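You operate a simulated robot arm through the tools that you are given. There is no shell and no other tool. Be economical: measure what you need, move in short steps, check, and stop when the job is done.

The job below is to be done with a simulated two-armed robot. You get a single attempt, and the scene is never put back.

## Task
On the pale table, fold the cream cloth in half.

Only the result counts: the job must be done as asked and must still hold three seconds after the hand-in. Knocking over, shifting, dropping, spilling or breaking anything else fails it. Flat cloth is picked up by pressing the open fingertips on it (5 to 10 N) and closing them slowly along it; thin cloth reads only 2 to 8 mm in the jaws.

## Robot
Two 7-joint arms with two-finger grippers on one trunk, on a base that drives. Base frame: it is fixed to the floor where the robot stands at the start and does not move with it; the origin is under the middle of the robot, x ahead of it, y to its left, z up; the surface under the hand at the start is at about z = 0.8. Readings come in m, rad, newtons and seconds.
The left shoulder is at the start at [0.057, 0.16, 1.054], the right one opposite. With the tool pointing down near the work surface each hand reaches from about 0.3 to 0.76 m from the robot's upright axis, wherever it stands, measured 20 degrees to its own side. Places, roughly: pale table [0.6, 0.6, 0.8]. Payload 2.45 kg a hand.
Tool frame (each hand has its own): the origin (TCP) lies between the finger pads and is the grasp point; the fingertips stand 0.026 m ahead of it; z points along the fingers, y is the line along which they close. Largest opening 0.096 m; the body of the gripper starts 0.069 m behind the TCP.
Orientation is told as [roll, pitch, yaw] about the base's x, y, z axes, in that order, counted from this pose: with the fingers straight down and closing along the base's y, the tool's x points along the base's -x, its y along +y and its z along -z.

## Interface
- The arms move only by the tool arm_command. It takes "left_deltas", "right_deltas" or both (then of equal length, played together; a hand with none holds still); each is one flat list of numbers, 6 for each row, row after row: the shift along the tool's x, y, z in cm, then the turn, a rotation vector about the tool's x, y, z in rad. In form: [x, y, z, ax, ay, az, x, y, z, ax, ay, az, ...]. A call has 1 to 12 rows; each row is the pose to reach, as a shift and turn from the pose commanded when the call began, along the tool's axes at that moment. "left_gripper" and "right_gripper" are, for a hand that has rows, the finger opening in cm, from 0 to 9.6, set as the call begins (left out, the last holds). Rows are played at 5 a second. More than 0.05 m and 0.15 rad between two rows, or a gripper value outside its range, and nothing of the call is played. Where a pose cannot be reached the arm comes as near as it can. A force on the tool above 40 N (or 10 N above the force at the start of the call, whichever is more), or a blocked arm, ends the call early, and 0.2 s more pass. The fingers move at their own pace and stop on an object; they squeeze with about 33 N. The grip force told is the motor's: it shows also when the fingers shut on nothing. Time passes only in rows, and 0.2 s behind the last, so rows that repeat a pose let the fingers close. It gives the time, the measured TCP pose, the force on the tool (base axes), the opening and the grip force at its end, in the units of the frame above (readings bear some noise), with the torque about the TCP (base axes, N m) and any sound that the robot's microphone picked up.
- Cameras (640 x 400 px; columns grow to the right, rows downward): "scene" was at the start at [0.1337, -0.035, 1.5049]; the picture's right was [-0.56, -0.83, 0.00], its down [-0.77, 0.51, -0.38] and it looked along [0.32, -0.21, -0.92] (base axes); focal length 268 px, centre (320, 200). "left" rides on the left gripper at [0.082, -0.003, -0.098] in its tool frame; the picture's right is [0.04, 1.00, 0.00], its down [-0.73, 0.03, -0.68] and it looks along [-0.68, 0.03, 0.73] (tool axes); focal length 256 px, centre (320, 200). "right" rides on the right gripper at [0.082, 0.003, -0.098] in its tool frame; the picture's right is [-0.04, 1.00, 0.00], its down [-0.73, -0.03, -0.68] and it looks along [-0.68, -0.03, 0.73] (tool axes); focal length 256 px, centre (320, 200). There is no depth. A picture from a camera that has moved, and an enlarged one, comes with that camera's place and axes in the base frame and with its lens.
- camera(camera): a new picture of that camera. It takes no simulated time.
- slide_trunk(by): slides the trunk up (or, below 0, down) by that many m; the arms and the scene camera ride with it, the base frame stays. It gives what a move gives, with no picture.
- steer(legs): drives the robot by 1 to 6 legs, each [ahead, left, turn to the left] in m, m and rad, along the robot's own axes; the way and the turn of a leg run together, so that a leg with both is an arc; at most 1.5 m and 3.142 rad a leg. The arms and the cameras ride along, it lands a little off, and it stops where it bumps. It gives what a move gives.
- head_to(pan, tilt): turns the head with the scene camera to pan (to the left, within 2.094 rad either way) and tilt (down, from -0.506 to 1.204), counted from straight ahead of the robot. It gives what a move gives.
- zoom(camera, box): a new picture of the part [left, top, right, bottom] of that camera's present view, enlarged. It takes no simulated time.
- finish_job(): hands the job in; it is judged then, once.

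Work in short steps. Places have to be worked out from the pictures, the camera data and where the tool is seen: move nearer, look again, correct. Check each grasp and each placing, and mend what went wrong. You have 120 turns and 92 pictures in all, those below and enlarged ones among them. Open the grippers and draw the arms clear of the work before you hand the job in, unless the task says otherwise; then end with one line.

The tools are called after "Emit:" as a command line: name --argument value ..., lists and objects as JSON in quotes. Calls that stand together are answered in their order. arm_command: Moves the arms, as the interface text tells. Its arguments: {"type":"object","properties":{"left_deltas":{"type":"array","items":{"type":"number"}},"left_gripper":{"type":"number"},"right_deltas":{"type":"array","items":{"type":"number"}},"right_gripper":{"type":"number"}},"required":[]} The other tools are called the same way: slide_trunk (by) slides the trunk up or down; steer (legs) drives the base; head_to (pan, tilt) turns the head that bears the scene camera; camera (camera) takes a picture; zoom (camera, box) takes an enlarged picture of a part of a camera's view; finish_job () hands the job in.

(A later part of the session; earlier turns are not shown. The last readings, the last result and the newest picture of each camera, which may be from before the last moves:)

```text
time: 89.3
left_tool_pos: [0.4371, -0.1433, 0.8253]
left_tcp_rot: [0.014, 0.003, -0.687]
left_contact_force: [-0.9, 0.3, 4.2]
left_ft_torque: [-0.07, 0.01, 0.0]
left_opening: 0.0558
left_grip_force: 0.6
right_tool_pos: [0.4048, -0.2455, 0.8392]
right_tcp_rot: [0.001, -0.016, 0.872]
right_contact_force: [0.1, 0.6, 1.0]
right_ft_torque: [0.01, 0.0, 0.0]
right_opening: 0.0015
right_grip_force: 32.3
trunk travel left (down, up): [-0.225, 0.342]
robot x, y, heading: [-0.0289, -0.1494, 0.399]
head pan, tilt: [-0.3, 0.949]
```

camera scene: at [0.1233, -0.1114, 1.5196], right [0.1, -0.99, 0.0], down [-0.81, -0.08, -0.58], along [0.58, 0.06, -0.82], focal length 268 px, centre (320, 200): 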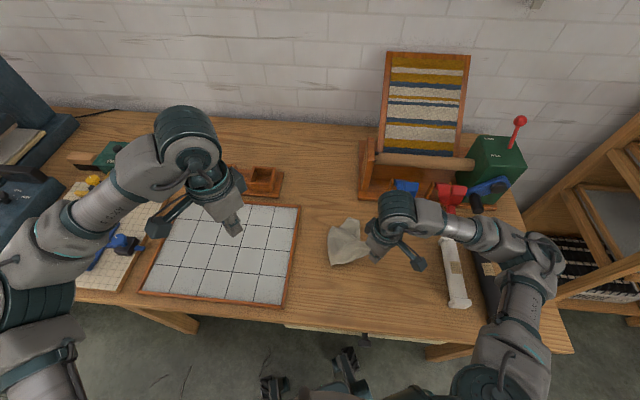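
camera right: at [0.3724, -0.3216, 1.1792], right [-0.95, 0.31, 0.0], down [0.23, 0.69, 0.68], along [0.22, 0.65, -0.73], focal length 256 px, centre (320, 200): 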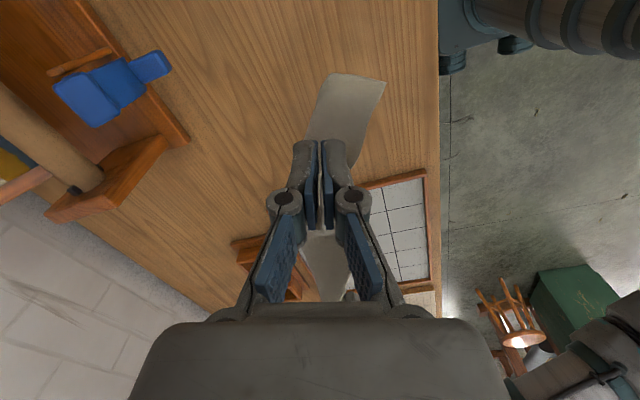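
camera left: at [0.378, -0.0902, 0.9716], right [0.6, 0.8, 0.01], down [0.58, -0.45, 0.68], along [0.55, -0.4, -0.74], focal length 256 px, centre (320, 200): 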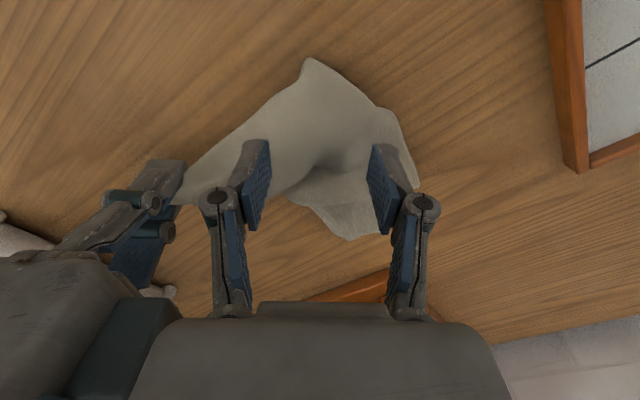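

Contact 4 N. I press a bit more and close with the same schedule that worked before.

Emit:
arm_command --left_deltas '[0, 0, 0.05, 0, 0, 0]' --left_gripper 5

Emit:
arm_command --left_deltas '[0, 0, -0.05, 0, 0, 0]' --left_gripper 4.5

Emit:
arm_command --left_deltas '[0, 0, -0.05, 0, 0, 0]' --left_gripper 4

Emit:
arm_command --left_deltas '[0, 0, -0.04, 0, 0, 0]' --left_gripper 3.5

Emit:
arm_command --left_deltas '[0, 0, -0.05, 0, 0, 0]' --left_gripper 3

Emit:
zoom --camera "left" --box '[200, 60, 440, 240]'

```text
time: 89.7
left_tool_pos: [0.4369, -0.143, 0.8259]
left_tcp_rot: [0.015, 0.002, -0.686]
left_contact_force: [1.4, -1.8, 11.1]
left_ft_torque: [-0.22, 0.06, 0.04]
left_opening: 0.0516
left_grip_force: 1.7
right_tool_pos: [0.4034, -0.2451, 0.8387]
right_tcp_rot: [0.003, -0.014, 0.875]
right_contact_force: [0.7, 1.2, -1.7]
right_ft_torque: [-0.01, 0.01, 0.0]
right_opening: 0.002
right_grip_force: 31.5
trunk travel left (down, up): [-0.225, 0.342]
robot x, y, heading: [-0.0277, -0.1493, 0.403]
head pan, tilt: [-0.3, 0.949]
```

```text
time: 90.1
left_tool_pos: [0.4375, -0.1421, 0.8261]
left_tcp_rot: [0.014, 0.001, -0.688]
left_contact_force: [0.5, -1.9, 15.6]
left_ft_torque: [-0.36, 0.15, 0.06]
left_opening: 0.0461
left_grip_force: 1.1
right_tool_pos: [0.4055, -0.2432, 0.839]
right_tcp_rot: [0.002, -0.015, 0.875]
right_contact_force: [0.7, 2.9, -0.2]
right_ft_torque: [0.0, -0.02, 0.05]
right_opening: 0.0012
right_grip_force: 29.9
trunk travel left (down, up): [-0.225, 0.342]
robot x, y, heading: [-0.0299, -0.1486, 0.403]
head pan, tilt: [-0.3, 0.949]
```

```text
time: 90.5
left_tool_pos: [0.4366, -0.1429, 0.8276]
left_tcp_rot: [0.014, 0.002, -0.688]
left_contact_force: [1.3, -3.6, 18.6]
left_ft_torque: [-0.4, 0.15, 0.15]
left_opening: 0.0416
left_grip_force: 1.7
right_tool_pos: [0.4045, -0.2457, 0.8386]
right_tcp_rot: [0.002, -0.014, 0.874]
right_contact_force: [0.6, 3.3, -0.9]
right_ft_torque: [0.0, -0.04, 0.04]
right_opening: 0.0005
right_grip_force: 29.8
trunk travel left (down, up): [-0.225, 0.342]
robot x, y, heading: [-0.0301, -0.1497, 0.398]
head pan, tilt: [-0.3, 0.949]
```

```text
time: 90.9
left_tool_pos: [0.437, -0.1421, 0.8267]
left_tcp_rot: [0.014, 0.001, -0.687]
left_contact_force: [1.8, -3.9, 18.9]
left_ft_torque: [-0.37, 0.14, 0.08]
left_opening: 0.0363
left_grip_force: 1.1
right_tool_pos: [0.4032, -0.2457, 0.8387]
right_tcp_rot: [0.001, -0.015, 0.872]
right_contact_force: [0.9, 4.3, -2.4]
right_ft_torque: [0.03, 0.03, 0.06]
right_opening: 0.0017
right_grip_force: 33.5
trunk travel left (down, up): [-0.225, 0.342]
robot x, y, heading: [-0.03, -0.1482, 0.402]
head pan, tilt: [-0.3, 0.949]
```

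```text
time: 91.3
left_tool_pos: [0.436, -0.142, 0.8276]
left_tcp_rot: [0.015, 0.002, -0.689]
left_contact_force: [1.4, -5.1, 17.8]
left_ft_torque: [-0.39, 0.07, 0.09]
left_opening: 0.0314
left_grip_force: 1.8
right_tool_pos: [0.404, -0.2434, 0.839]
right_tcp_rot: [0.002, -0.013, 0.874]
right_contact_force: [0.3, 6.3, -2.5]
right_ft_torque: [0.08, 0.04, 0.06]
right_opening: 0.0014
right_grip_force: 29.4
trunk travel left (down, up): [-0.225, 0.342]
robot x, y, heading: [-0.0299, -0.1482, 0.4]
head pan, tilt: [-0.3, 0.949]
```

```text
2.22 times, centred on (320, 150) of left
camera zoom: at [0.3709, -0.0954, 0.9264], right [0.6, 0.8, 0.01], down [0.58, -0.45, 0.68], along [0.55, -0.4, -0.73], focal length 569 px, centre (320, 311)
```

zoom: 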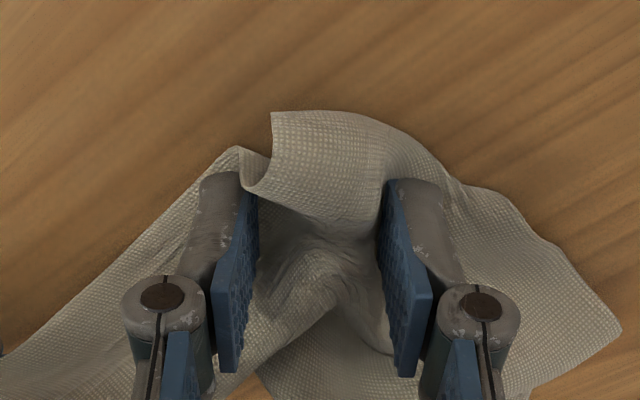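

A big hump with the corner flap stands between the pads. I continue closing to the clamp.

Emit:
arm_command --left_deltas '[0, 0, -0.05, 0, 0, 0]' --left_gripper 2.5

Emit:
arm_command --left_deltas '[0, 0, -0.04, 0, 0, 0]' --left_gripper 2

Emit:
arm_command --left_deltas '[0, 0, -0.02, 0, 0, 0]' --left_gripper 1.5

Emit:
arm_command --left_deltas '[0, 0, 0.02, 0, 0, 0]' --left_gripper 1

Emit:
arm_command --left_deltas '[0, 0, 0.04, 0, 0, 0]' --left_gripper 0.6

Emit:
arm_command --left_deltas '[0, 0, 0.03, 0, 0, 0, 0, 0, 0.03, 0, 0, 0]' --left_gripper 0.2

Emit:
arm_command --left_deltas '[0, 0, 0, 0, 0, 0, 0, 0, 0, 0, 0, 0]' --left_gripper 0

Emit:
arm_command --left_deltas '[0, 0, -0.5, 0, 0, 0, 0, 0, -1, 0, 0, 0, 0, 0, -1.5, 0, 0, 0, 0, 0, -1.5, 0, 0, 0]'

```text
time: 91.7
left_tool_pos: [0.4359, -0.1428, 0.8283]
left_tcp_rot: [0.014, 0.002, -0.687]
left_contact_force: [-1.9, -8.3, 16.2]
left_ft_torque: [-0.45, 0.13, 0.03]
left_opening: 0.0258
left_grip_force: 7.0
right_tool_pos: [0.4039, -0.2439, 0.8393]
right_tcp_rot: [0.001, -0.013, 0.874]
right_contact_force: [1.0, 6.4, -2.5]
right_ft_torque: [0.08, 0.02, 0.1]
right_opening: 0.0008
right_grip_force: 29.1
trunk travel left (down, up): [-0.225, 0.342]
robot x, y, heading: [-0.0314, -0.1505, 0.395]
head pan, tilt: [-0.3, 0.949]
```

```text
time: 92.1
left_tool_pos: [0.4365, -0.1434, 0.8267]
left_tcp_rot: [0.014, 0.002, -0.691]
left_contact_force: [0.5, -5.8, 15.3]
left_ft_torque: [-0.3, -0.03, 0.06]
left_opening: 0.0231
left_grip_force: 3.5
right_tool_pos: [0.4045, -0.2436, 0.8389]
right_tcp_rot: [0.003, -0.015, 0.874]
right_contact_force: [0.4, 6.1, -2.7]
right_ft_torque: [0.11, 0.01, 0.11]
right_opening: 0.002
right_grip_force: 33.4
trunk travel left (down, up): [-0.225, 0.342]
robot x, y, heading: [-0.0303, -0.1493, 0.396]
head pan, tilt: [-0.3, 0.949]
```

```text
time: 92.5
left_tool_pos: [0.4372, -0.1427, 0.8282]
left_tcp_rot: [0.014, 0.002, -0.689]
left_contact_force: [-2.6, -11.0, 12.6]
left_ft_torque: [-0.45, 0.11, 0.02]
left_opening: 0.0192
left_grip_force: 9.4
right_tool_pos: [0.4044, -0.2445, 0.8394]
right_tcp_rot: [0.002, -0.013, 0.873]
right_contact_force: [0.8, 9.6, -3.2]
right_ft_torque: [0.16, 0.06, 0.17]
right_opening: 0.0006
right_grip_force: 29.2
trunk travel left (down, up): [-0.225, 0.342]
robot x, y, heading: [-0.0331, -0.1495, 0.399]
head pan, tilt: [-0.3, 0.949]
```

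```text
time: 92.9
left_tool_pos: [0.4366, -0.1429, 0.8286]
left_tcp_rot: [0.016, 0.002, -0.687]
left_contact_force: [0.1, -6.3, 12.5]
left_ft_torque: [-0.3, -0.01, -0.04]
left_opening: 0.0157
left_grip_force: 5.6
right_tool_pos: [0.4042, -0.2449, 0.8385]
right_tcp_rot: [0.002, -0.014, 0.873]
right_contact_force: [1.5, 6.1, -1.9]
right_ft_torque: [0.12, 0.02, 0.1]
right_opening: 0.0014
right_grip_force: 32.3
trunk travel left (down, up): [-0.225, 0.342]
robot x, y, heading: [-0.0275, -0.1487, 0.401]
head pan, tilt: [-0.3, 0.949]
```

```text
time: 93.3
left_tool_pos: [0.4365, -0.1434, 0.8286]
left_tcp_rot: [0.014, 0.002, -0.688]
left_contact_force: [-1.5, -7.7, 20.2]
left_ft_torque: [-0.36, 0.11, -0.04]
left_opening: 0.0083
left_grip_force: 33.2
right_tool_pos: [0.4048, -0.244, 0.8386]
right_tcp_rot: [0.001, -0.015, 0.873]
right_contact_force: [2.4, 7.2, -1.8]
right_ft_torque: [0.06, -0.04, 0.06]
right_opening: 0.0015
right_grip_force: 28.5
trunk travel left (down, up): [-0.225, 0.342]
robot x, y, heading: [-0.0278, -0.1462, 0.401]
head pan, tilt: [-0.3, 0.949]
```

```text
time: 93.9
left_tool_pos: [0.4369, -0.1418, 0.8274]
left_tcp_rot: [0.015, 0.002, -0.685]
left_contact_force: [1.7, 1.1, 20.3]
left_ft_torque: [-0.09, -0.14, 0.03]
left_opening: 0.0033
left_grip_force: 32.4
right_tool_pos: [0.4038, -0.2438, 0.8378]
right_tcp_rot: [0.001, -0.015, 0.873]
right_contact_force: [0.0, 0.6, -0.3]
right_ft_torque: [0.01, 0.01, -0.01]
right_opening: 0.001
right_grip_force: 31.5
trunk travel left (down, up): [-0.225, 0.342]
robot x, y, heading: [-0.0309, -0.1515, 0.404]
head pan, tilt: [-0.3, 0.949]
```

```text
time: 94.5
left_tool_pos: [0.4358, -0.142, 0.8275]
left_tcp_rot: [0.014, 0.0, -0.688]
left_contact_force: [2.9, 5.0, 20.0]
left_ft_torque: [0.01, -0.15, 0.03]
left_opening: 0.0034
left_grip_force: 32.0
right_tool_pos: [0.4041, -0.2441, 0.8383]
right_tcp_rot: [0.001, -0.016, 0.873]
right_contact_force: [1.1, 0.5, 0.5]
right_ft_torque: [0.0, 0.0, 0.02]
right_opening: 0.0003
right_grip_force: 29.3
trunk travel left (down, up): [-0.225, 0.342]
robot x, y, heading: [-0.033, -0.1483, 0.401]
head pan, tilt: [-0.3, 0.949]
```

```text
time: 95.5
left_tool_pos: [0.4378, -0.142, 0.8415]
left_tcp_rot: [0.014, 0.003, -0.688]
left_contact_force: [-2.8, -0.2, 2.3]
left_ft_torque: [-0.01, 0.06, -0.01]
left_opening: 0.0018
left_grip_force: 30.6
right_tool_pos: [0.4049, -0.2457, 0.8385]
right_tcp_rot: [0.002, -0.014, 0.876]
right_contact_force: [0.3, 1.0, 0.2]
right_ft_torque: [0.03, -0.02, 0.02]
right_opening: 0.0009
right_grip_force: 32.3
trunk travel left (down, up): [-0.225, 0.342]
robot x, y, heading: [-0.0275, -0.1502, 0.4]
head pan, tilt: [-0.3, 0.949]
```

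Left holds again. The cloth already trails forward from the hands, so I raise both to z≈0.98, spread them to 16 cm and look.

Emit:
arm_command --left_deltas '[0, 0, -2, 0, 0, 0, 0.4, 0.4, -4, 0, 0, 0, 1, 0.9, -6, 0, 0, 0, 1.6, 1.5, -8, 0, 0, 0, 2.3, 2.1, -10, 0, 0, 0, 3, 2.7, -12, 0, 0, 0, 3.6, 3.3, -14, 0, 0, 0, 4.2, 3.9, -14, 0, 0, 0, 4.2, 3.9, -14, 0, 0, 0]' --right_deltas '[0, 0, -2, 0, 0, 0, -0.1, -0.1, -4, 0, 0, 0, -0.2, -0.2, -6, 0, 0, 0, -0.3, -0.3, -8, 0, 0, 0, -0.4, -0.5, -10, 0, 0, 0, -0.5, -0.6, -12, 0, 0, 0, -0.6, -0.7, -14, 0, 0, 0, -0.6, -0.8, -14, 0, 0, 0, -0.6, -0.8, -14, 0, 0, 0]'

Emit:
zoom --camera "scene" --box '[220, 130, 460, 300]'

```text
time: 97.5
left_tool_pos: [0.4279, -0.0905, 0.9831]
left_tcp_rot: [0.011, 0.0, -0.691]
left_contact_force: [-3.9, -37.3, 3.1]
left_ft_torque: [-0.79, 0.04, -0.52]
left_opening: 0.007
left_grip_force: 33.4
right_tool_pos: [0.4137, -0.2463, 0.9791]
right_tcp_rot: [0.006, -0.019, 0.875]
right_contact_force: [3.7, 38.2, -3.2]
right_ft_torque: [0.19, 0.04, 0.5]
right_opening: 0.0007
right_grip_force: 30.1
trunk travel left (down, up): [-0.225, 0.342]
robot x, y, heading: [-0.0267, -0.1489, 0.403]
head pan, tilt: [-0.3, 0.949]
```

```text
2.35 times, centred on (340, 215) of scene
camera zoom: at [0.1239, -0.1121, 1.5195], right [0.1, -0.99, 0.0], down [-0.81, -0.08, -0.58], along [0.57, 0.06, -0.82], focal length 629 px, centre (273, 165)
```

zoom: 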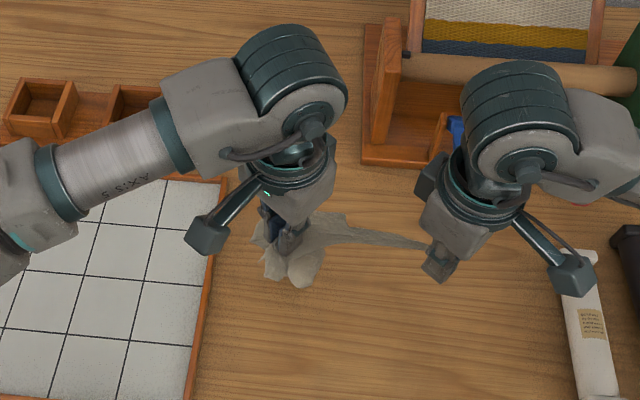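

Tension of 37 N: the left bunched too many layers. I slacken, lower and release the left hand, keeping C in the right.

Emit:
arm_command --left_deltas '[-2.1, -2, 0, 0, 0, 0, -4.2, -3.9, 2, 0, 0, 0, -4.2, -3.9, 5, 0, 0, 0, -4.2, -3.9, 8, 0, 0, 0, -4.2, -3.9, 11, 0, 0, 0, -4.2, -3.9, 12.5, 0, 0, 0, -4.2, -3.9, 12.5, 0, 0, 0]' --right_deltas '[0, 0, 0, 0, 0, 0, 0, 0, 2, 0, 0, 0, 0, 0, 5, 0, 0, 0, 0, 0, 8, 0, 0, 0, 0, 0, 8, 0, 0, 0, 0, 0, 8, 0, 0, 0, 0, 0, 8, 0, 0, 0]'

Emit:
arm_command --left_deltas '[0, 0, 0, 0, 0, 0, 0, 0, 0, 0, 0, 0, 0, 0, -2, 0, 0, 0, 0, 0, -6, 0, 0, 0, 2, 2, -10, 0, 0, 0, 5, 5, -13, 0, 0, 0, 8, 8, -16, 0, 0, 0]' --left_gripper 6

Emit:
camera --camera "scene"

```text
time: 99.1
left_tool_pos: [0.4369, -0.143, 0.8586]
left_tcp_rot: [0.013, 0.005, -0.687]
left_contact_force: [-0.2, 0.2, 0.4]
left_ft_torque: [0.0, -0.02, 0.0]
left_opening: 0.0032
left_grip_force: 32.2
right_tool_pos: [0.4135, -0.2451, 0.8978]
right_tcp_rot: [0.001, -0.014, 0.874]
right_contact_force: [-0.2, -0.7, 0.3]
right_ft_torque: [-0.02, -0.01, 0.01]
right_opening: 0.0009
right_grip_force: 31.4
trunk travel left (down, up): [-0.225, 0.342]
robot x, y, heading: [-0.0275, -0.1494, 0.403]
head pan, tilt: [-0.3, 0.949]
```

```text
refused: row 6 steps farther than a row can; nothing moved
```

```text
20 pictures are left
camera scene: at [0.1241, -0.1129, 1.5196], right [0.1, -0.99, 0.0], down [-0.81, -0.08, -0.58], along [0.57, 0.06, -0.82], focal length 268 px, centre (320, 200)
```

scene: 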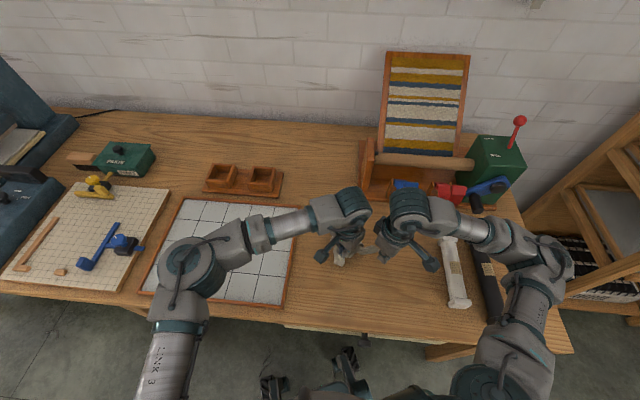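

The release was refused for step size; I redo it in smaller steps, retreating the left hand to its former parking place.

Emit:
arm_command --left_deltas '[0, 0, 0, 0, 0, 0, 0, 0, 0, 0, 0, 0, 0, 0, -2.5, 0, 0, 0, 0, 0, -6, 0, 0, 0, 0, 0, -10, 0, 0, 0, 2.5, 1.6, -13, 0, 0, 0, 5, 3.2, -16, 0, 0, 0, 8, 5, -18.5, 0, 0, 0, 11, 7, -20.5, 0, 0, 0, 14, 9, -22, 0, 0, 0, 17, 10.5, -22, 0, 0, 0, 20, 12, -22, 0, 0, 0]' --left_gripper 7

Emit:
arm_command --right_deltas '[0, 0, -4, 0, 0, 0, 0, 0, -8, 0, 0, 0, 0, 0, -12, 0, 0, 0, 0, 0, -16, 0, 0, 0, -1, -1, -20, 0, 0, 0, -3, -2.2, -23.5, 0, 0, 0, -6, -3.5, -25, 0, 0, 0, -9.5, -5, -25, 0, 0, 0, -13, -5, -25, 0, 0, 0, -16.5, -5, -25, 0, 0, 0, -20, -5, -25, 0, 0, 0, -22.5, -5, -25, 0, 0, 0]'

Emit:
camera --camera "scene"

```text
time: 101.7
left_tool_pos: [0.3577, 0.0761, 1.0802]
left_tcp_rot: [0.013, 0.002, -0.691]
left_contact_force: [0.6, -0.3, -0.2]
left_ft_torque: [-0.04, -0.02, 0.03]
left_opening: 0.0698
left_grip_force: 0.0
right_tool_pos: [0.4131, -0.2446, 0.8984]
right_tcp_rot: [0.001, -0.014, 0.874]
right_contact_force: [0.1, 0.1, 0.0]
right_ft_torque: [0.0, -0.01, -0.01]
right_opening: 0.0006
right_grip_force: 31.7
trunk travel left (down, up): [-0.225, 0.342]
robot x, y, heading: [-0.029, -0.152, 0.405]
head pan, tilt: [-0.3, 0.949]
```

```text
time: 104.3
left_tool_pos: [0.3567, 0.0757, 1.0786]
left_tcp_rot: [0.012, 0.001, -0.689]
left_contact_force: [-0.4, 0.0, -0.7]
left_ft_torque: [0.0, 0.02, 0.03]
left_opening: 0.07
left_grip_force: 0.1
right_tool_pos: [0.5946, -0.1065, 1.1527]
right_tcp_rot: [0.002, -0.012, 0.872]
right_contact_force: [0.3, 0.6, -0.6]
right_ft_torque: [0.02, 0.01, 0.0]
right_opening: 0.0008
right_grip_force: 32.1
trunk travel left (down, up): [-0.225, 0.342]
robot x, y, heading: [-0.0306, -0.1463, 0.402]
head pan, tilt: [-0.3, 0.949]
```

```text
19 pictures are left
camera scene: at [0.1239, -0.107, 1.5194], right [0.1, -0.99, 0.0], down [-0.81, -0.08, -0.58], along [0.57, 0.06, -0.82], focal length 268 px, centre (320, 200)
```

scene: 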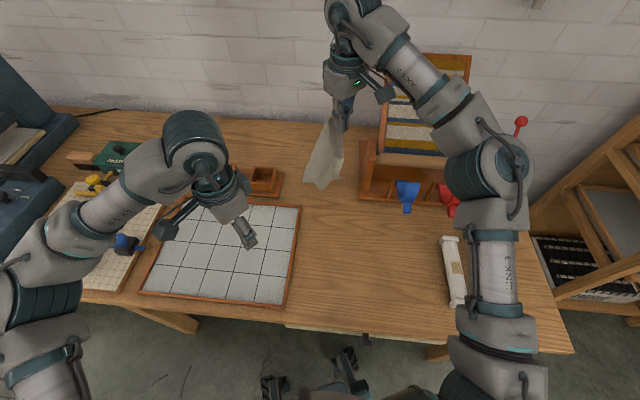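

The cloth hangs freely from C. I brush-lay it along the diagonal, ending with C near (0.37,-0.25).

Emit:
arm_command --right_deltas '[0, 0, 2, 0, 0, 0, 0, 0, 3.5, 0, 0, 0, 2.4, 0.8, 4, 0, 0, 0, 4.8, 1.55, 4.5, 0, 0, 0, 7.1, 2.3, 6, 0, 0, 0, 9.5, 3.1, 8, 0, 0, 0, 11.9, 3.9, 10.5, 0, 0, 0, 14.3, 4.65, 13.5, 0, 0, 0, 16.7, 5.4, 16.5, 0, 0, 0, 19.1, 6.2, 20, 0, 0, 0, 21.4, 7, 23.5, 0, 0, 0, 23.8, 7.75, 27.5, 0, 0, 0]'

Emit:
arm_command --right_deltas '[1.5, 0.5, 2, 0, 0, 0, 2.5, 0.8, 4, 0, 0, 0, 2.5, 0.8, 4, 0, 0, 0]'

Emit:
zoom --camera "scene" --box '[260, 170, 440, 300]'

```text
time: 106.9
left_tool_pos: [0.3585, 0.0721, 1.0793]
left_tcp_rot: [0.013, 0.004, -0.688]
left_contact_force: [0.8, 1.0, 0.4]
left_ft_torque: [0.01, 0.02, 0.0]
left_opening: 0.0699
left_grip_force: 0.1
right_tool_pos: [0.3859, -0.2367, 0.8722]
right_tcp_rot: [0.001, -0.017, 0.873]
right_contact_force: [-0.2, -0.5, -0.1]
right_ft_torque: [-0.01, -0.02, 0.0]
right_opening: 0.0005
right_grip_force: 31.9
trunk travel left (down, up): [-0.225, 0.342]
robot x, y, heading: [-0.0283, -0.1493, 0.402]
head pan, tilt: [-0.3, 0.949]
```

```text
time: 107.7
left_tool_pos: [0.3583, 0.0731, 1.0787]
left_tcp_rot: [0.014, 0.003, -0.688]
left_contact_force: [0.0, 0.0, 0.5]
left_ft_torque: [0.02, 0.0, 0.02]
left_opening: 0.07
left_grip_force: 0.0
right_tool_pos: [0.3621, -0.2511, 0.8324]
right_tcp_rot: [0.003, -0.014, 0.873]
right_contact_force: [0.4, 0.7, 0.4]
right_ft_torque: [0.02, -0.01, 0.0]
right_opening: 0.0002
right_grip_force: 29.3
trunk travel left (down, up): [-0.225, 0.342]
robot x, y, heading: [-0.0306, -0.1483, 0.401]
head pan, tilt: [-0.3, 0.949]
```

```text
3.08 times, centred on (350, 235) of scene
camera zoom: at [0.1231, -0.1106, 1.5196], right [0.1, -0.99, 0.0], down [-0.81, -0.08, -0.58], along [0.58, 0.06, -0.82], focal length 823 px, centre (228, 92)
```

zoom: 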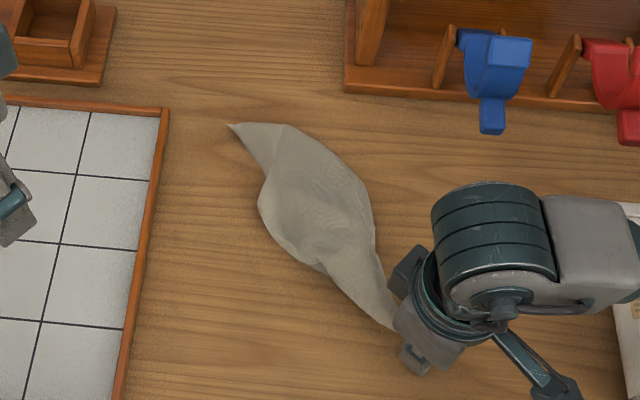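

The cloth is stretched along its diagonal but both flanks are tucked underneath (its open side faces down). I lift it again and lay it the other way – tip toward me, hand moving away – so the flanks land on top; first lift at x≈0.36 and turn to yaw ≈0.2.

Emit:
arm_command --right_deltas '[0, 0, -4, 0, 0, 0.05, 0, 0, -8, 0, 0, 0.12, -0.8, 0.6, -12, 0, 0, 0.2, -1.6, 1.3, -16, 0, 0, 0.28, -2.4, 2, -20, 0, 0, 0.36, -3.2, 2.6, -24, 0, 0, 0.44, -4, 3.2, -28, 0, 0, 0.52, -4.6, 3.9, -31.5, 0, 0, 0.6, -4.6, 3.9, -31.5, 0, 0, 0.67, -4.6, 3.9, -31.5, 0, 0, 0.67, -4.6, 3.9, -31.5, 0, 0, 0.67, -4.6, 3.9, -31.5, 0, 0, 0.67]'

Emit:
camera --camera "scene"

```text
time: 110.3
left_tool_pos: [0.3573, 0.0733, 1.0786]
left_tcp_rot: [0.013, 0.003, -0.687]
left_contact_force: [0.2, -1.0, 0.2]
left_ft_torque: [-0.04, 0.01, -0.01]
left_opening: 0.0699
left_grip_force: 0.0
right_tool_pos: [0.3595, -0.1956, 1.1502]
right_tcp_rot: [0.01, -0.009, 0.202]
right_contact_force: [-0.8, 0.0, -1.3]
right_ft_torque: [-0.02, -0.01, 0.02]
right_opening: 0.0001
right_grip_force: 29.4
trunk travel left (down, up): [-0.225, 0.342]
robot x, y, heading: [-0.0279, -0.1514, 0.404]
head pan, tilt: [-0.3, 0.949]
```

```text
17 pictures are left
camera scene: at [0.1232, -0.1099, 1.5195], right [0.1, -0.99, 0.0], down [-0.81, -0.08, -0.58], along [0.58, 0.06, -0.82], focal length 268 px, centre (320, 200)
```

scene: 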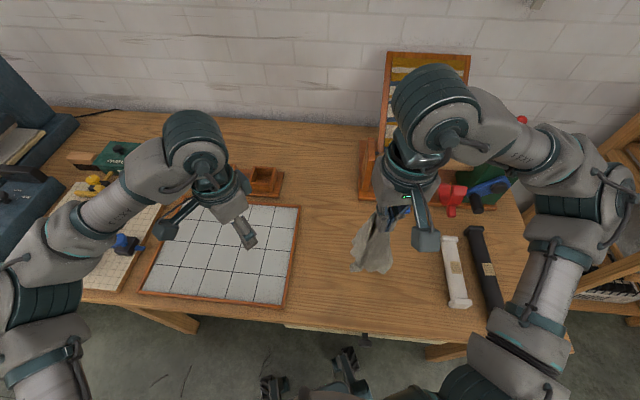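

The tip hangs near (0.40,-0.21). I lower to brush and move away toward (0.60,-0.10), staying left of the rack, while descending.

Emit:
arm_command --right_deltas '[0, 0, 2, 0, 0, 0, -1.6, 0.26, 3.5, 0, 0, 0, -4.2, 0.7, 4, 0, 0, 0, -6.9, 1.1, 4.5, 0, 0, 0, -9.5, 1.6, 6, 0, 0, 0, -12.1, 2, 8, 0, 0, 0, -14.8, 2.4, 11, 0, 0, 0, -16.9, 2.8, 14, 0, 0, 0, -19, 3.1, 17.5, 0, 0, 0, -21.1, 3.5, 21, 0, 0, 0, -23.2, 3.8, 24.5, 0, 0, 0, -25.3, 4.2, 28, 0, 0, 0]'

Emit:
zoom --camera "scene" --box '[250, 150, 430, 280]'

```text
time: 112.9
left_tool_pos: [0.3593, 0.0735, 1.0791]
left_tcp_rot: [0.013, 0.002, -0.688]
left_contact_force: [0.9, -0.1, -0.4]
left_ft_torque: [0.01, -0.02, -0.03]
left_opening: 0.0701
left_grip_force: 0.1
right_tool_pos: [0.6029, -0.0992, 0.8702]
right_tcp_rot: [0.011, -0.008, 0.204]
right_contact_force: [0.4, 1.0, 0.0]
right_ft_torque: [0.0, 0.02, 0.03]
right_opening: 0.0013
right_grip_force: 31.8
trunk travel left (down, up): [-0.225, 0.342]
robot x, y, heading: [-0.0285, -0.1479, 0.402]
head pan, tilt: [-0.3, 0.949]
```

```text
3.08 times, centred on (340, 215) of scene
camera zoom: at [0.1256, -0.1083, 1.5192], right [0.1, -0.99, 0.0], down [-0.81, -0.08, -0.58], along [0.57, 0.06, -0.82], focal length 823 px, centre (258, 154)
```

zoom: 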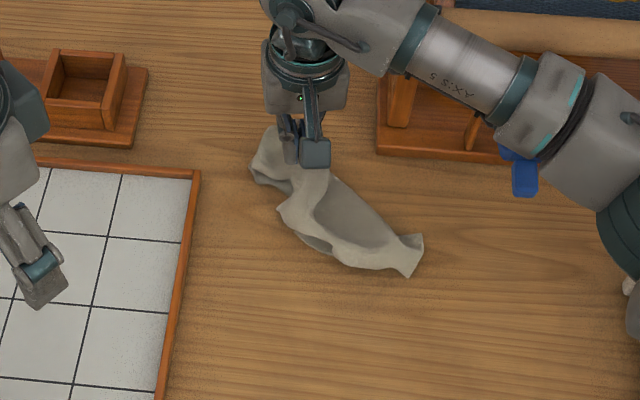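

The channel now opens upward. The cloth has some springiness, so I set C down, release it and see how far it opens by itself.

Emit:
arm_command --right_deltas '[-1, 0, 2, 0, 0, 0, -1.5, 0, 3.5, 0, 0, 0, -1.5, 0, 3.8, 0, 0, 0]'

Emit:
arm_command --right_deltas '[0, 0, 0, 0, 0, 0, 0, 0, 0, 0, 0, 0, 0, 0, -2, 0, 0, 0, 0, 0, -5, 0, 0, 0, 0, 0, -9, 0, 0, 0, 1, -3, -13, 0, 0, 0, 2, -7, -16, 0, 0, 0, 3, -11, -18, 0, 0, 0, 4, -15, -20, 0, 0, 0, 6, -19, -20, 0, 0, 0, 10, -21, -20, 0, 0, 0, 14, -23, -20, 0, 0, 0]' --right_gripper 4

Emit:
zoom --camera "scene" --box '[250, 140, 430, 270]'

```text
time: 113.7
left_tool_pos: [0.356, 0.0733, 1.0799]
left_tcp_rot: [0.014, 0.001, -0.687]
left_contact_force: [-0.1, -0.3, -0.8]
left_ft_torque: [0.02, -0.01, 0.0]
left_opening: 0.0702
left_grip_force: 0.1
right_tool_pos: [0.6161, -0.0953, 0.8336]
right_tcp_rot: [0.011, -0.009, 0.204]
right_contact_force: [0.6, -0.1, 0.5]
right_ft_torque: [0.0, 0.0, 0.04]
right_opening: 0.0012
right_grip_force: 31.8
trunk travel left (down, up): [-0.225, 0.342]
robot x, y, heading: [-0.0321, -0.1501, 0.399]
head pan, tilt: [-0.3, 0.949]
```

```text
refused: row 6 steps farther than a row can; nothing moved
```

```text
3.08 times, centred on (340, 205) of scene
camera zoom: at [0.1238, -0.109, 1.5195], right [0.1, -0.99, 0.0], down [-0.81, -0.08, -0.58], along [0.57, 0.06, -0.82], focal length 823 px, centre (258, 185)
```

zoom: 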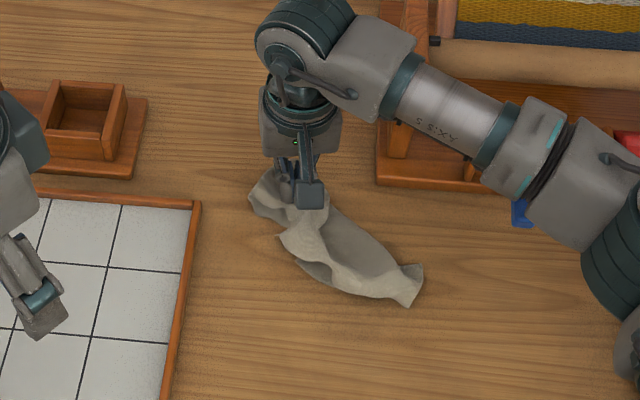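

The release was refused (step too long); I resend it with smaller steps.

Emit:
arm_command --right_deltas '[0, 0, 0, 0, 0, 0, 0, 0, 0, 0, 0, 0, 0, 0, -3, 0, 0, 0, 0, 0, -7, 0, 0, 0, 0, 0, -11.5, 0, 0, 0, 0, 0, -16, 0, 0, 0, 1, -3, -18, 0, 0, 0, 2, -7, -19, 0, 0, 0, 3, -11, -20, 0, 0, 0, 5, -15, -20, 0, 0, 0, 8, -18, -20, 0, 0, 0, 11, -21, -20, 0, 0, 0]' --right_gripper 4

Emit:
zoom --camera "scene" --box '[250, 140, 430, 270]'

```text
time: 116.3
left_tool_pos: [0.357, 0.0711, 1.0802]
left_tcp_rot: [0.016, 0.003, -0.688]
left_contact_force: [-1.0, 0.8, 0.5]
left_ft_torque: [-0.01, -0.01, 0.04]
left_opening: 0.07
left_grip_force: 0.1
right_tool_pos: [0.5482, -0.3265, 1.031]
right_tcp_rot: [0.012, -0.01, 0.205]
right_contact_force: [-1.0, 0.1, 0.2]
right_ft_torque: [0.05, -0.01, -0.03]
right_opening: 0.0402
right_grip_force: 0.1
trunk travel left (down, up): [-0.225, 0.342]
robot x, y, heading: [-0.0287, -0.148, 0.406]
head pan, tilt: [-0.3, 0.949]
```

```text
3.08 times, centred on (340, 205) of scene
camera zoom: at [0.1222, -0.1131, 1.5198], right [0.1, -0.99, 0.0], down [-0.81, -0.08, -0.58], along [0.58, 0.06, -0.82], focal length 823 px, centre (258, 185)
```

zoom: 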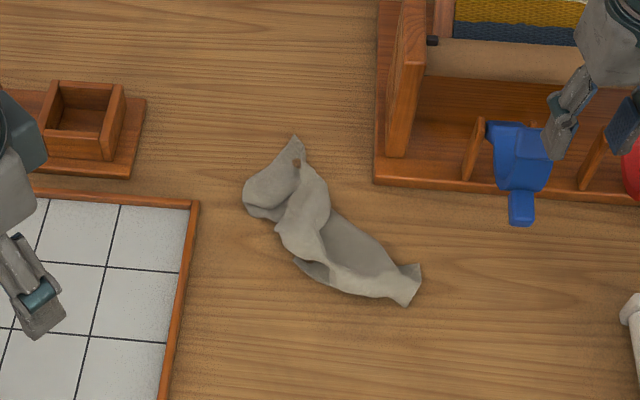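

It stays rolled, flaps on top. I take one close-up to identify the flaps for spreading them with fingertips.

Emit:
zoom --camera "scene" --box '[310, 170, 378, 236]'

```text
6.06 times, centred on (344, 203) of scene
camera zoom: at [0.1222, -0.1131, 1.5198], right [0.1, -0.99, 0.0], down [-0.81, -0.08, -0.58], along [0.58, 0.06, -0.82], focal length 1621 px, centre (174, 182)
```

zoom: 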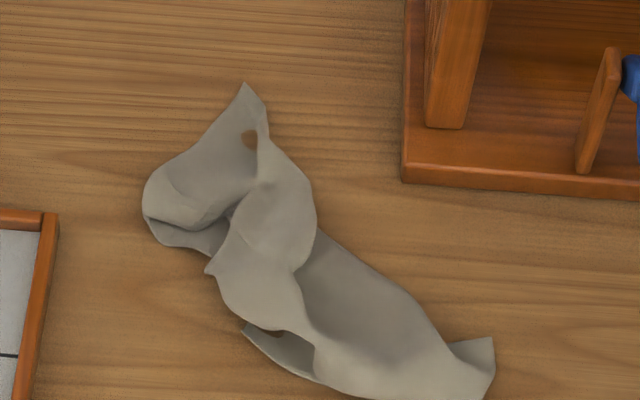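

The roll is too tangled for fingertip spreading. Plan: re-grip corner C (0.69,-0.094; its tip points away), hang it, and lay it so that D comes out flat on the left, then re-grip D. I bring the right hand above C's pinch point.

Emit:
arm_command --right_deltas '[-2.5, 3.4, 0, 0, 0, 0.03, -5, 6.8, 0, 0, 0, 0.06, -7.5, 10.2, 0, 0, 0, 0.09, -10, 13.7, 0, 0, 0, 0.12, -12.5, 17.1, 0, 0, 0, 0.15, -15, 20.5, 0, 0, 0, 0.17, -15, 20.5, 4, 0, 0, 0.17, -15, 20.5, 8, 0, 0, 0.17, -15, 20.5, 12, 0, 0, 0.17, -15, 20.5, 15.5, 0, 0, 0.17, -15, 20.5, 15.5, 0, 0, 0.17]' --right_gripper 4.8

Emit:
camera --camera "right"

```text
time: 118.7
left_tool_pos: [0.3573, 0.0753, 1.0798]
left_tcp_rot: [0.013, 0.002, -0.688]
left_contact_force: [-0.9, -0.1, -0.4]
left_ft_torque: [0.05, -0.03, 0.01]
left_opening: 0.0701
left_grip_force: 0.0
right_tool_pos: [0.6563, -0.0914, 0.8791]
right_tcp_rot: [0.01, -0.009, 0.033]
right_contact_force: [0.3, 0.0, -0.5]
right_ft_torque: [0.0, 0.04, 0.01]
right_opening: 0.0479
right_grip_force: 0.1
trunk travel left (down, up): [-0.225, 0.342]
robot x, y, heading: [-0.0287, -0.146, 0.403]
head pan, tilt: [-0.3, 0.949]
```

```text
12 pictures are left
camera right: at [0.5746, -0.0934, 0.9786], right [0.01, 1.0, 0.01], down [0.73, -0.01, 0.68], along [0.69, 0.0, -0.73], focal length 256 px, centre (320, 200)
```

right: 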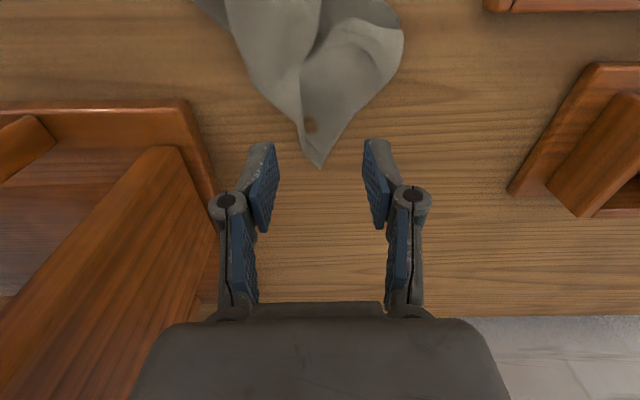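

C's tip is 5 cm ahead of the TCP, at (0.706,-0.093). I go forward 0.8 cm and descend to contact.

Emit:
arm_command --right_deltas '[-0.8, 0, 1, 0, 0, 0, -0.8, 0, 3, 0, 0, 0, -0.8, 0, 4.6, 0, 0, 0, -0.8, 0, 5.3, 0, 0, 0, -0.8, 0, 5.3, 0, 0, 0]'

Emit:
arm_command --right_deltas '[0, 0, 0.1, 0, 0, 0, 0, 0, 0.1, 0, 0, 0]'

```text
time: 119.9
left_tool_pos: [0.3567, 0.0737, 1.0788]
left_tcp_rot: [0.014, 0.004, -0.689]
left_contact_force: [-0.3, 0.4, -0.3]
left_ft_torque: [0.01, -0.03, 0.01]
left_opening: 0.07
left_grip_force: 0.0
right_tool_pos: [0.6662, -0.0927, 0.8251]
right_tcp_rot: [0.012, -0.008, 0.033]
right_contact_force: [0.1, 0.8, 1.1]
right_ft_torque: [0.01, -0.05, 0.04]
right_opening: 0.0481
right_grip_force: 0.1
trunk travel left (down, up): [-0.225, 0.342]
robot x, y, heading: [-0.0302, -0.149, 0.403]
head pan, tilt: [-0.3, 0.949]
```

```text
time: 120.5
left_tool_pos: [0.3579, 0.0737, 1.0789]
left_tcp_rot: [0.012, 0.001, -0.687]
left_contact_force: [-0.1, -0.6, -0.5]
left_ft_torque: [0.01, -0.01, 0.01]
left_opening: 0.0701
left_grip_force: 0.0
right_tool_pos: [0.6647, -0.0904, 0.826]
right_tcp_rot: [0.011, -0.007, 0.032]
right_contact_force: [0.3, 0.2, 2.0]
right_ft_torque: [0.02, 0.03, -0.02]
right_opening: 0.048
right_grip_force: 0.1
trunk travel left (down, up): [-0.225, 0.342]
robot x, y, heading: [-0.0289, -0.1481, 0.395]
head pan, tilt: [-0.3, 0.949]
```

Light contact; I press 1 mm more and close with the proven schedule.

Emit:
arm_command --right_deltas '[0, 0, 0.12, 0, 0, 0]' --right_gripper 4.3

Emit:
arm_command --right_deltas '[0, 0, 0, 0, 0, 0]' --right_gripper 3.8

Emit:
arm_command --right_deltas '[0, 0, -0.04, 0, 0, 0]' --right_gripper 3.3

Emit:
arm_command --right_deltas '[0, 0, -0.05, 0, 0, 0]' --right_gripper 2.7

Emit:
arm_command --right_deltas '[0, 0, -0.05, 0, 0, 0]' --right_gripper 2.1

Emit:
arm_command --right_deltas '[0, 0, -0.04, 0, 0, 0]' --right_gripper 1.5

Emit:
arm_command --right_deltas '[0, 0, 0.02, 0, 0, 0]' --right_gripper 1

Emit:
arm_command --right_deltas '[0, 0, 0.04, 0, 0, 0]' --right_gripper 0.6

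Emit:
arm_command --right_deltas '[0, 0, 0.04, 0, 0, 0, 0, 0, 0.04, 0, 0, 0]' --right_gripper 0.2

Emit:
arm_command --right_deltas '[0, 0, 0, 0, 0, 0, 0, 0, 0, 0, 0, 0]' --right_gripper 0

```text
time: 120.9
left_tool_pos: [0.3567, 0.0739, 1.0791]
left_tcp_rot: [0.012, 0.003, -0.687]
left_contact_force: [0.3, 0.0, 0.4]
left_ft_torque: [0.03, 0.02, 0.02]
left_opening: 0.0697
left_grip_force: 0.1
right_tool_pos: [0.6652, -0.092, 0.8255]
right_tcp_rot: [0.013, -0.011, 0.034]
right_contact_force: [1.3, 0.2, 7.1]
right_ft_torque: [0.16, 0.05, -0.02]
right_opening: 0.0447
right_grip_force: 1.6
trunk travel left (down, up): [-0.225, 0.342]
robot x, y, heading: [-0.0264, -0.1477, 0.401]
head pan, tilt: [-0.3, 0.949]
```

```text
time: 121.3
left_tool_pos: [0.357, 0.0757, 1.0799]
left_tcp_rot: [0.015, 0.001, -0.688]
left_contact_force: [-0.1, -0.5, -0.4]
left_ft_torque: [-0.01, 0.01, 0.02]
left_opening: 0.0699
left_grip_force: 0.0
right_tool_pos: [0.6649, -0.0912, 0.8252]
right_tcp_rot: [0.011, -0.009, 0.032]
right_contact_force: [0.1, -1.8, 15.3]
right_ft_torque: [-0.16, 0.16, 0.04]
right_opening: 0.0385
right_grip_force: 6.6
trunk travel left (down, up): [-0.225, 0.342]
robot x, y, heading: [-0.0272, -0.1506, 0.402]
head pan, tilt: [-0.3, 0.949]
```

```text
time: 121.7
left_tool_pos: [0.3569, 0.0739, 1.0797]
left_tcp_rot: [0.014, 0.002, -0.688]
left_contact_force: [-0.4, -0.9, -0.1]
left_ft_torque: [-0.01, 0.0, 0.0]
left_opening: 0.0702
left_grip_force: 0.1
right_tool_pos: [0.664, -0.0927, 0.8239]
right_tcp_rot: [0.012, -0.009, 0.034]
right_contact_force: [1.1, -0.4, 11.4]
right_ft_torque: [-0.18, 0.09, 0.04]
right_opening: 0.0337
right_grip_force: 0.0
trunk travel left (down, up): [-0.225, 0.342]
robot x, y, heading: [-0.0305, -0.1498, 0.402]
head pan, tilt: [-0.3, 0.949]
```

```text
time: 122.1
left_tool_pos: [0.3566, 0.0735, 1.0797]
left_tcp_rot: [0.013, 0.002, -0.686]
left_contact_force: [0.1, 0.3, 0.3]
left_ft_torque: [-0.02, -0.03, 0.0]
left_opening: 0.0698
left_grip_force: 0.0
right_tool_pos: [0.6645, -0.0927, 0.8262]
right_tcp_rot: [0.012, -0.01, 0.031]
right_contact_force: [2.6, 0.4, 13.3]
right_ft_torque: [-0.18, 0.08, 0.06]
right_opening: 0.0265
right_grip_force: 0.1
trunk travel left (down, up): [-0.225, 0.342]
robot x, y, heading: [-0.0314, -0.1508, 0.401]
head pan, tilt: [-0.3, 0.949]
```

```text
time: 122.5
left_tool_pos: [0.3565, 0.0746, 1.0794]
left_tcp_rot: [0.014, 0.002, -0.688]
left_contact_force: [-0.2, 0.1, 1.0]
left_ft_torque: [0.01, 0.01, -0.01]
left_opening: 0.0699
left_grip_force: 0.0
right_tool_pos: [0.6643, -0.0918, 0.8251]
right_tcp_rot: [0.01, -0.008, 0.033]
right_contact_force: [0.6, -4.2, 13.7]
right_ft_torque: [-0.26, 0.08, 0.07]
right_opening: 0.021
right_grip_force: 5.6
trunk travel left (down, up): [-0.225, 0.342]
robot x, y, heading: [-0.029, -0.1501, 0.403]
head pan, tilt: [-0.3, 0.949]
```

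```text
time: 122.9
left_tool_pos: [0.3567, 0.0743, 1.0791]
left_tcp_rot: [0.013, 0.003, -0.689]
left_contact_force: [0.6, -0.7, 0.7]
left_ft_torque: [0.02, -0.03, 0.0]
left_opening: 0.0702
left_grip_force: 0.0
right_tool_pos: [0.6637, -0.0922, 0.8243]
right_tcp_rot: [0.01, -0.008, 0.034]
right_contact_force: [-1.4, -0.6, 7.3]
right_ft_torque: [-0.04, 0.13, -0.04]
right_opening: 0.0153
right_grip_force: 0.0
trunk travel left (down, up): [-0.225, 0.342]
robot x, y, heading: [-0.0259, -0.1512, 0.398]
head pan, tilt: [-0.3, 0.949]
```

```text
time: 123.3
left_tool_pos: [0.3567, 0.074, 1.0802]
left_tcp_rot: [0.013, 0.001, -0.687]
left_contact_force: [0.3, -0.4, 0.1]
left_ft_torque: [0.01, 0.01, -0.01]
left_opening: 0.07
left_grip_force: 0.1
right_tool_pos: [0.6645, -0.092, 0.8261]
right_tcp_rot: [0.012, -0.01, 0.032]
right_contact_force: [0.6, 0.2, 8.3]
right_ft_torque: [-0.08, 0.05, 0.04]
right_opening: 0.0104
right_grip_force: 0.0
trunk travel left (down, up): [-0.225, 0.342]
robot x, y, heading: [-0.0295, -0.1497, 0.4]
head pan, tilt: [-0.3, 0.949]
```

```text
time: 123.7
left_tool_pos: [0.3569, 0.0728, 1.0794]
left_tcp_rot: [0.013, 0.001, -0.688]
left_contact_force: [-0.3, 0.2, -0.4]
left_ft_torque: [0.03, 0.0, 0.03]
left_opening: 0.0701
left_grip_force: 0.0
right_tool_pos: [0.6633, -0.0921, 0.8258]
right_tcp_rot: [0.013, -0.01, 0.033]
right_contact_force: [-2.2, -0.4, 6.3]
right_ft_torque: [0.02, 0.12, 0.0]
right_opening: 0.0066
right_grip_force: 0.0
trunk travel left (down, up): [-0.225, 0.342]
robot x, y, heading: [-0.0301, -0.152, 0.404]
head pan, tilt: [-0.3, 0.949]
```

```text
time: 124.3
left_tool_pos: [0.3578, 0.0739, 1.0797]
left_tcp_rot: [0.014, 0.001, -0.687]
left_contact_force: [0.0, -0.2, -0.2]
left_ft_torque: [-0.03, 0.01, -0.03]
left_opening: 0.0699
left_grip_force: 0.0
right_tool_pos: [0.6649, -0.0917, 0.8257]
right_tcp_rot: [0.013, -0.009, 0.033]
right_contact_force: [-0.4, 1.2, 10.6]
right_ft_torque: [0.04, 0.13, -0.03]
right_opening: 0.0027
right_grip_force: 15.0
trunk travel left (down, up): [-0.225, 0.342]
robot x, y, heading: [-0.0267, -0.1492, 0.401]
head pan, tilt: [-0.3, 0.949]
```

```text
time: 124.9
left_tool_pos: [0.3565, 0.0736, 1.0805]
left_tcp_rot: [0.013, 0.002, -0.688]
left_contact_force: [-0.5, 0.8, -0.9]
left_ft_torque: [0.0, -0.04, -0.01]
left_opening: 0.07
left_grip_force: 0.0
right_tool_pos: [0.6644, -0.0909, 0.8265]
right_tcp_rot: [0.013, -0.01, 0.034]
right_contact_force: [0.6, 0.8, 4.9]
right_ft_torque: [-0.09, 0.07, -0.03]
right_opening: 0.0048
right_grip_force: 37.8
trunk travel left (down, up): [-0.225, 0.342]
robot x, y, heading: [-0.0247, -0.1481, 0.398]
head pan, tilt: [-0.3, 0.949]
```

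C is firmly held (4.8 mm). In this grip the open side faces away from me, so a lay pulling toward me leaves flaps on top. I lift to hang near x≈0.58 and then brush-lay toward me.

Emit:
arm_command --right_deltas '[0, 0, -4, 0, 0, 0, 0, 0, -8, 0, 0, 0, 1, 0, -12, 0, 0, 0, 2, 0, -16, 0, 0, 0, 3.5, 0, -20, 0, 0, 0, 5, 0, -24, 0, 0, 0, 6.5, 0, -28, 0, 0, 0, 8, 0, -31.5, 0, 0, 0, 8, 0, -31.5, 0, 0, 0, 8, 0, -31.5, 0, 0, 0, 8, 0, -31.5, 0, 0, 0, 8, 0, -31.5, 0, 0, 0]'

Emit:
arm_command --right_deltas '[0, 0, 2, 0, 0, 0, 1, -0.3, 3, 0, 0, 0, 3.5, -1, 3.5, 0, 0, 0, 6, -1.8, 4, 0, 0, 0, 8.5, -2.5, 5, 0, 0, 0, 11, -3.3, 6.5, 0, 0, 0, 13.5, -4, 9, 0, 0, 0, 16, -4.8, 12, 0, 0, 0, 18.5, -5.5, 15.5, 0, 0, 0, 21, -6.3, 19.5, 0, 0, 0, 23, -6.9, 23.5, 0, 0, 0, 24.5, -7.4, 27.5, 0, 0, 0]'

Emit:
zoom --camera "scene" --box '[250, 150, 450, 290]'

```text
time: 127.5
left_tool_pos: [0.3583, 0.0736, 1.0791]
left_tcp_rot: [0.013, 0.002, -0.688]
left_contact_force: [0.4, 0.8, -0.1]
left_ft_torque: [0.01, 0.03, 0.03]
left_opening: 0.0703
left_grip_force: 0.1
right_tool_pos: [0.5829, -0.0973, 1.1399]
right_tcp_rot: [0.01, -0.007, 0.032]
right_contact_force: [-0.2, -0.8, 0.4]
right_ft_torque: [-0.02, 0.01, 0.01]
right_opening: 0.0034
right_grip_force: 30.2
trunk travel left (down, up): [-0.225, 0.342]
robot x, y, heading: [-0.0268, -0.1455, 0.403]
head pan, tilt: [-0.3, 0.949]
```

```text
time: 130.1
left_tool_pos: [0.3576, 0.0734, 1.0801]
left_tcp_rot: [0.014, 0.005, -0.689]
left_contact_force: [-0.8, 0.0, -0.2]
left_ft_torque: [0.03, -0.01, -0.04]
left_opening: 0.07
left_grip_force: 0.1
right_tool_pos: [0.3419, -0.1776, 0.8618]
right_tcp_rot: [0.014, -0.006, 0.034]
right_contact_force: [-0.6, -1.3, 0.1]
right_ft_torque: [-0.07, -0.04, 0.02]
right_opening: 0.0035
right_grip_force: 37.2
trunk travel left (down, up): [-0.225, 0.342]
robot x, y, heading: [-0.0299, -0.1502, 0.403]
head pan, tilt: [-0.3, 0.949]
```

```text
2.86 times, centred on (350, 220) of scene
camera zoom: at [0.1232, -0.1098, 1.5195], right [0.1, -0.99, 0.0], down [-0.81, -0.08, -0.58], along [0.58, 0.06, -0.82], focal length 764 px, centre (234, 143)
```

zoom: 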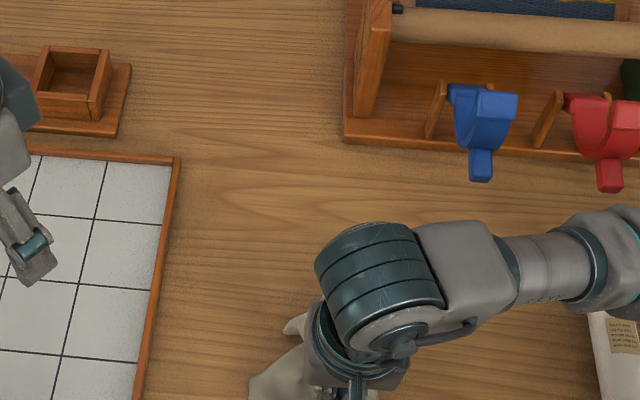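

The wrist hides the cloth; I use the right hand camera, which looks forward over it.

Emit:
camera --camera "right"

```text
10 pictures are left
camera right: at [0.2598, -0.1782, 0.961], right [0.01, 1.0, 0.01], down [0.73, -0.01, 0.68], along [0.68, 0.01, -0.73], focal length 256 px, centre (320, 200)
```

right: 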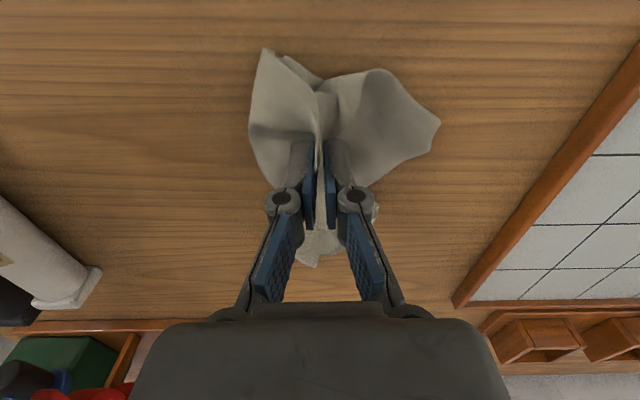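

Lobes: corner D lies free on the left (≈(0.34,-0.10)), B toward me. I lift a little and drag C to the right and forward so the D side trails out to the left, then look.

Emit:
arm_command --right_deltas '[0, 0, -4, 0, 0, 0, 0, 0, -8, 0, 0, 0, -1.5, -1, -11, 0, 0, 0, -3.5, -2, -11, 0, 0, 0, -6, -3.5, -10, 0, 0, 0, -8.5, -5, -8.5, 0, 0, 0, -10.5, -7, -7, 0, 0, 0, -12, -9, -4.5, 0, 0, 0, -12, -11, -2, 0, 0, 0, -12, -11.5, 1, 0, 0, 0, -12, -11.5, 2, 0, 0, 0]'

Emit:
zoom --camera "scene" --box '[280, 180, 460, 310]'

```text
time: 132.5
left_tool_pos: [0.3571, 0.0737, 1.0787]
left_tcp_rot: [0.013, 0.003, -0.687]
left_contact_force: [0.2, 0.7, 0.2]
left_ft_torque: [0.04, 0.0, 0.02]
left_opening: 0.0699
left_grip_force: 0.0
right_tool_pos: [0.4663, -0.2882, 0.8412]
right_tcp_rot: [0.012, -0.007, 0.034]
right_contact_force: [0.4, 0.8, 0.2]
right_ft_torque: [0.03, -0.01, -0.01]
right_opening: 0.0037
right_grip_force: 30.4
trunk travel left (down, up): [-0.225, 0.342]
robot x, y, heading: [-0.0308, -0.1478, 0.403]
head pan, tilt: [-0.3, 0.949]
```

```text
3.08 times, centred on (370, 245) of scene
camera zoom: at [0.1232, -0.1109, 1.5196], right [0.1, -0.99, 0.0], down [-0.81, -0.08, -0.58], along [0.58, 0.06, -0.82], focal length 823 px, centre (166, 62)
```

zoom: 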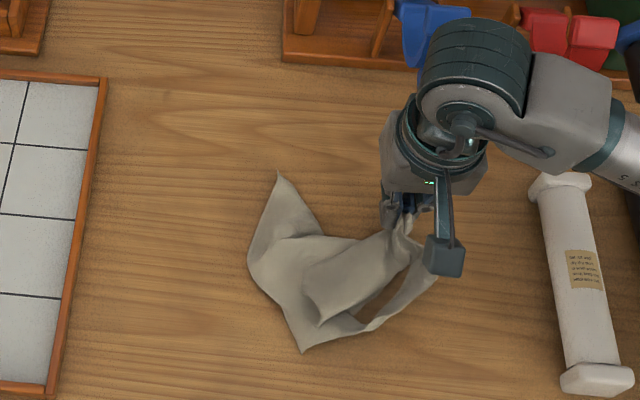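

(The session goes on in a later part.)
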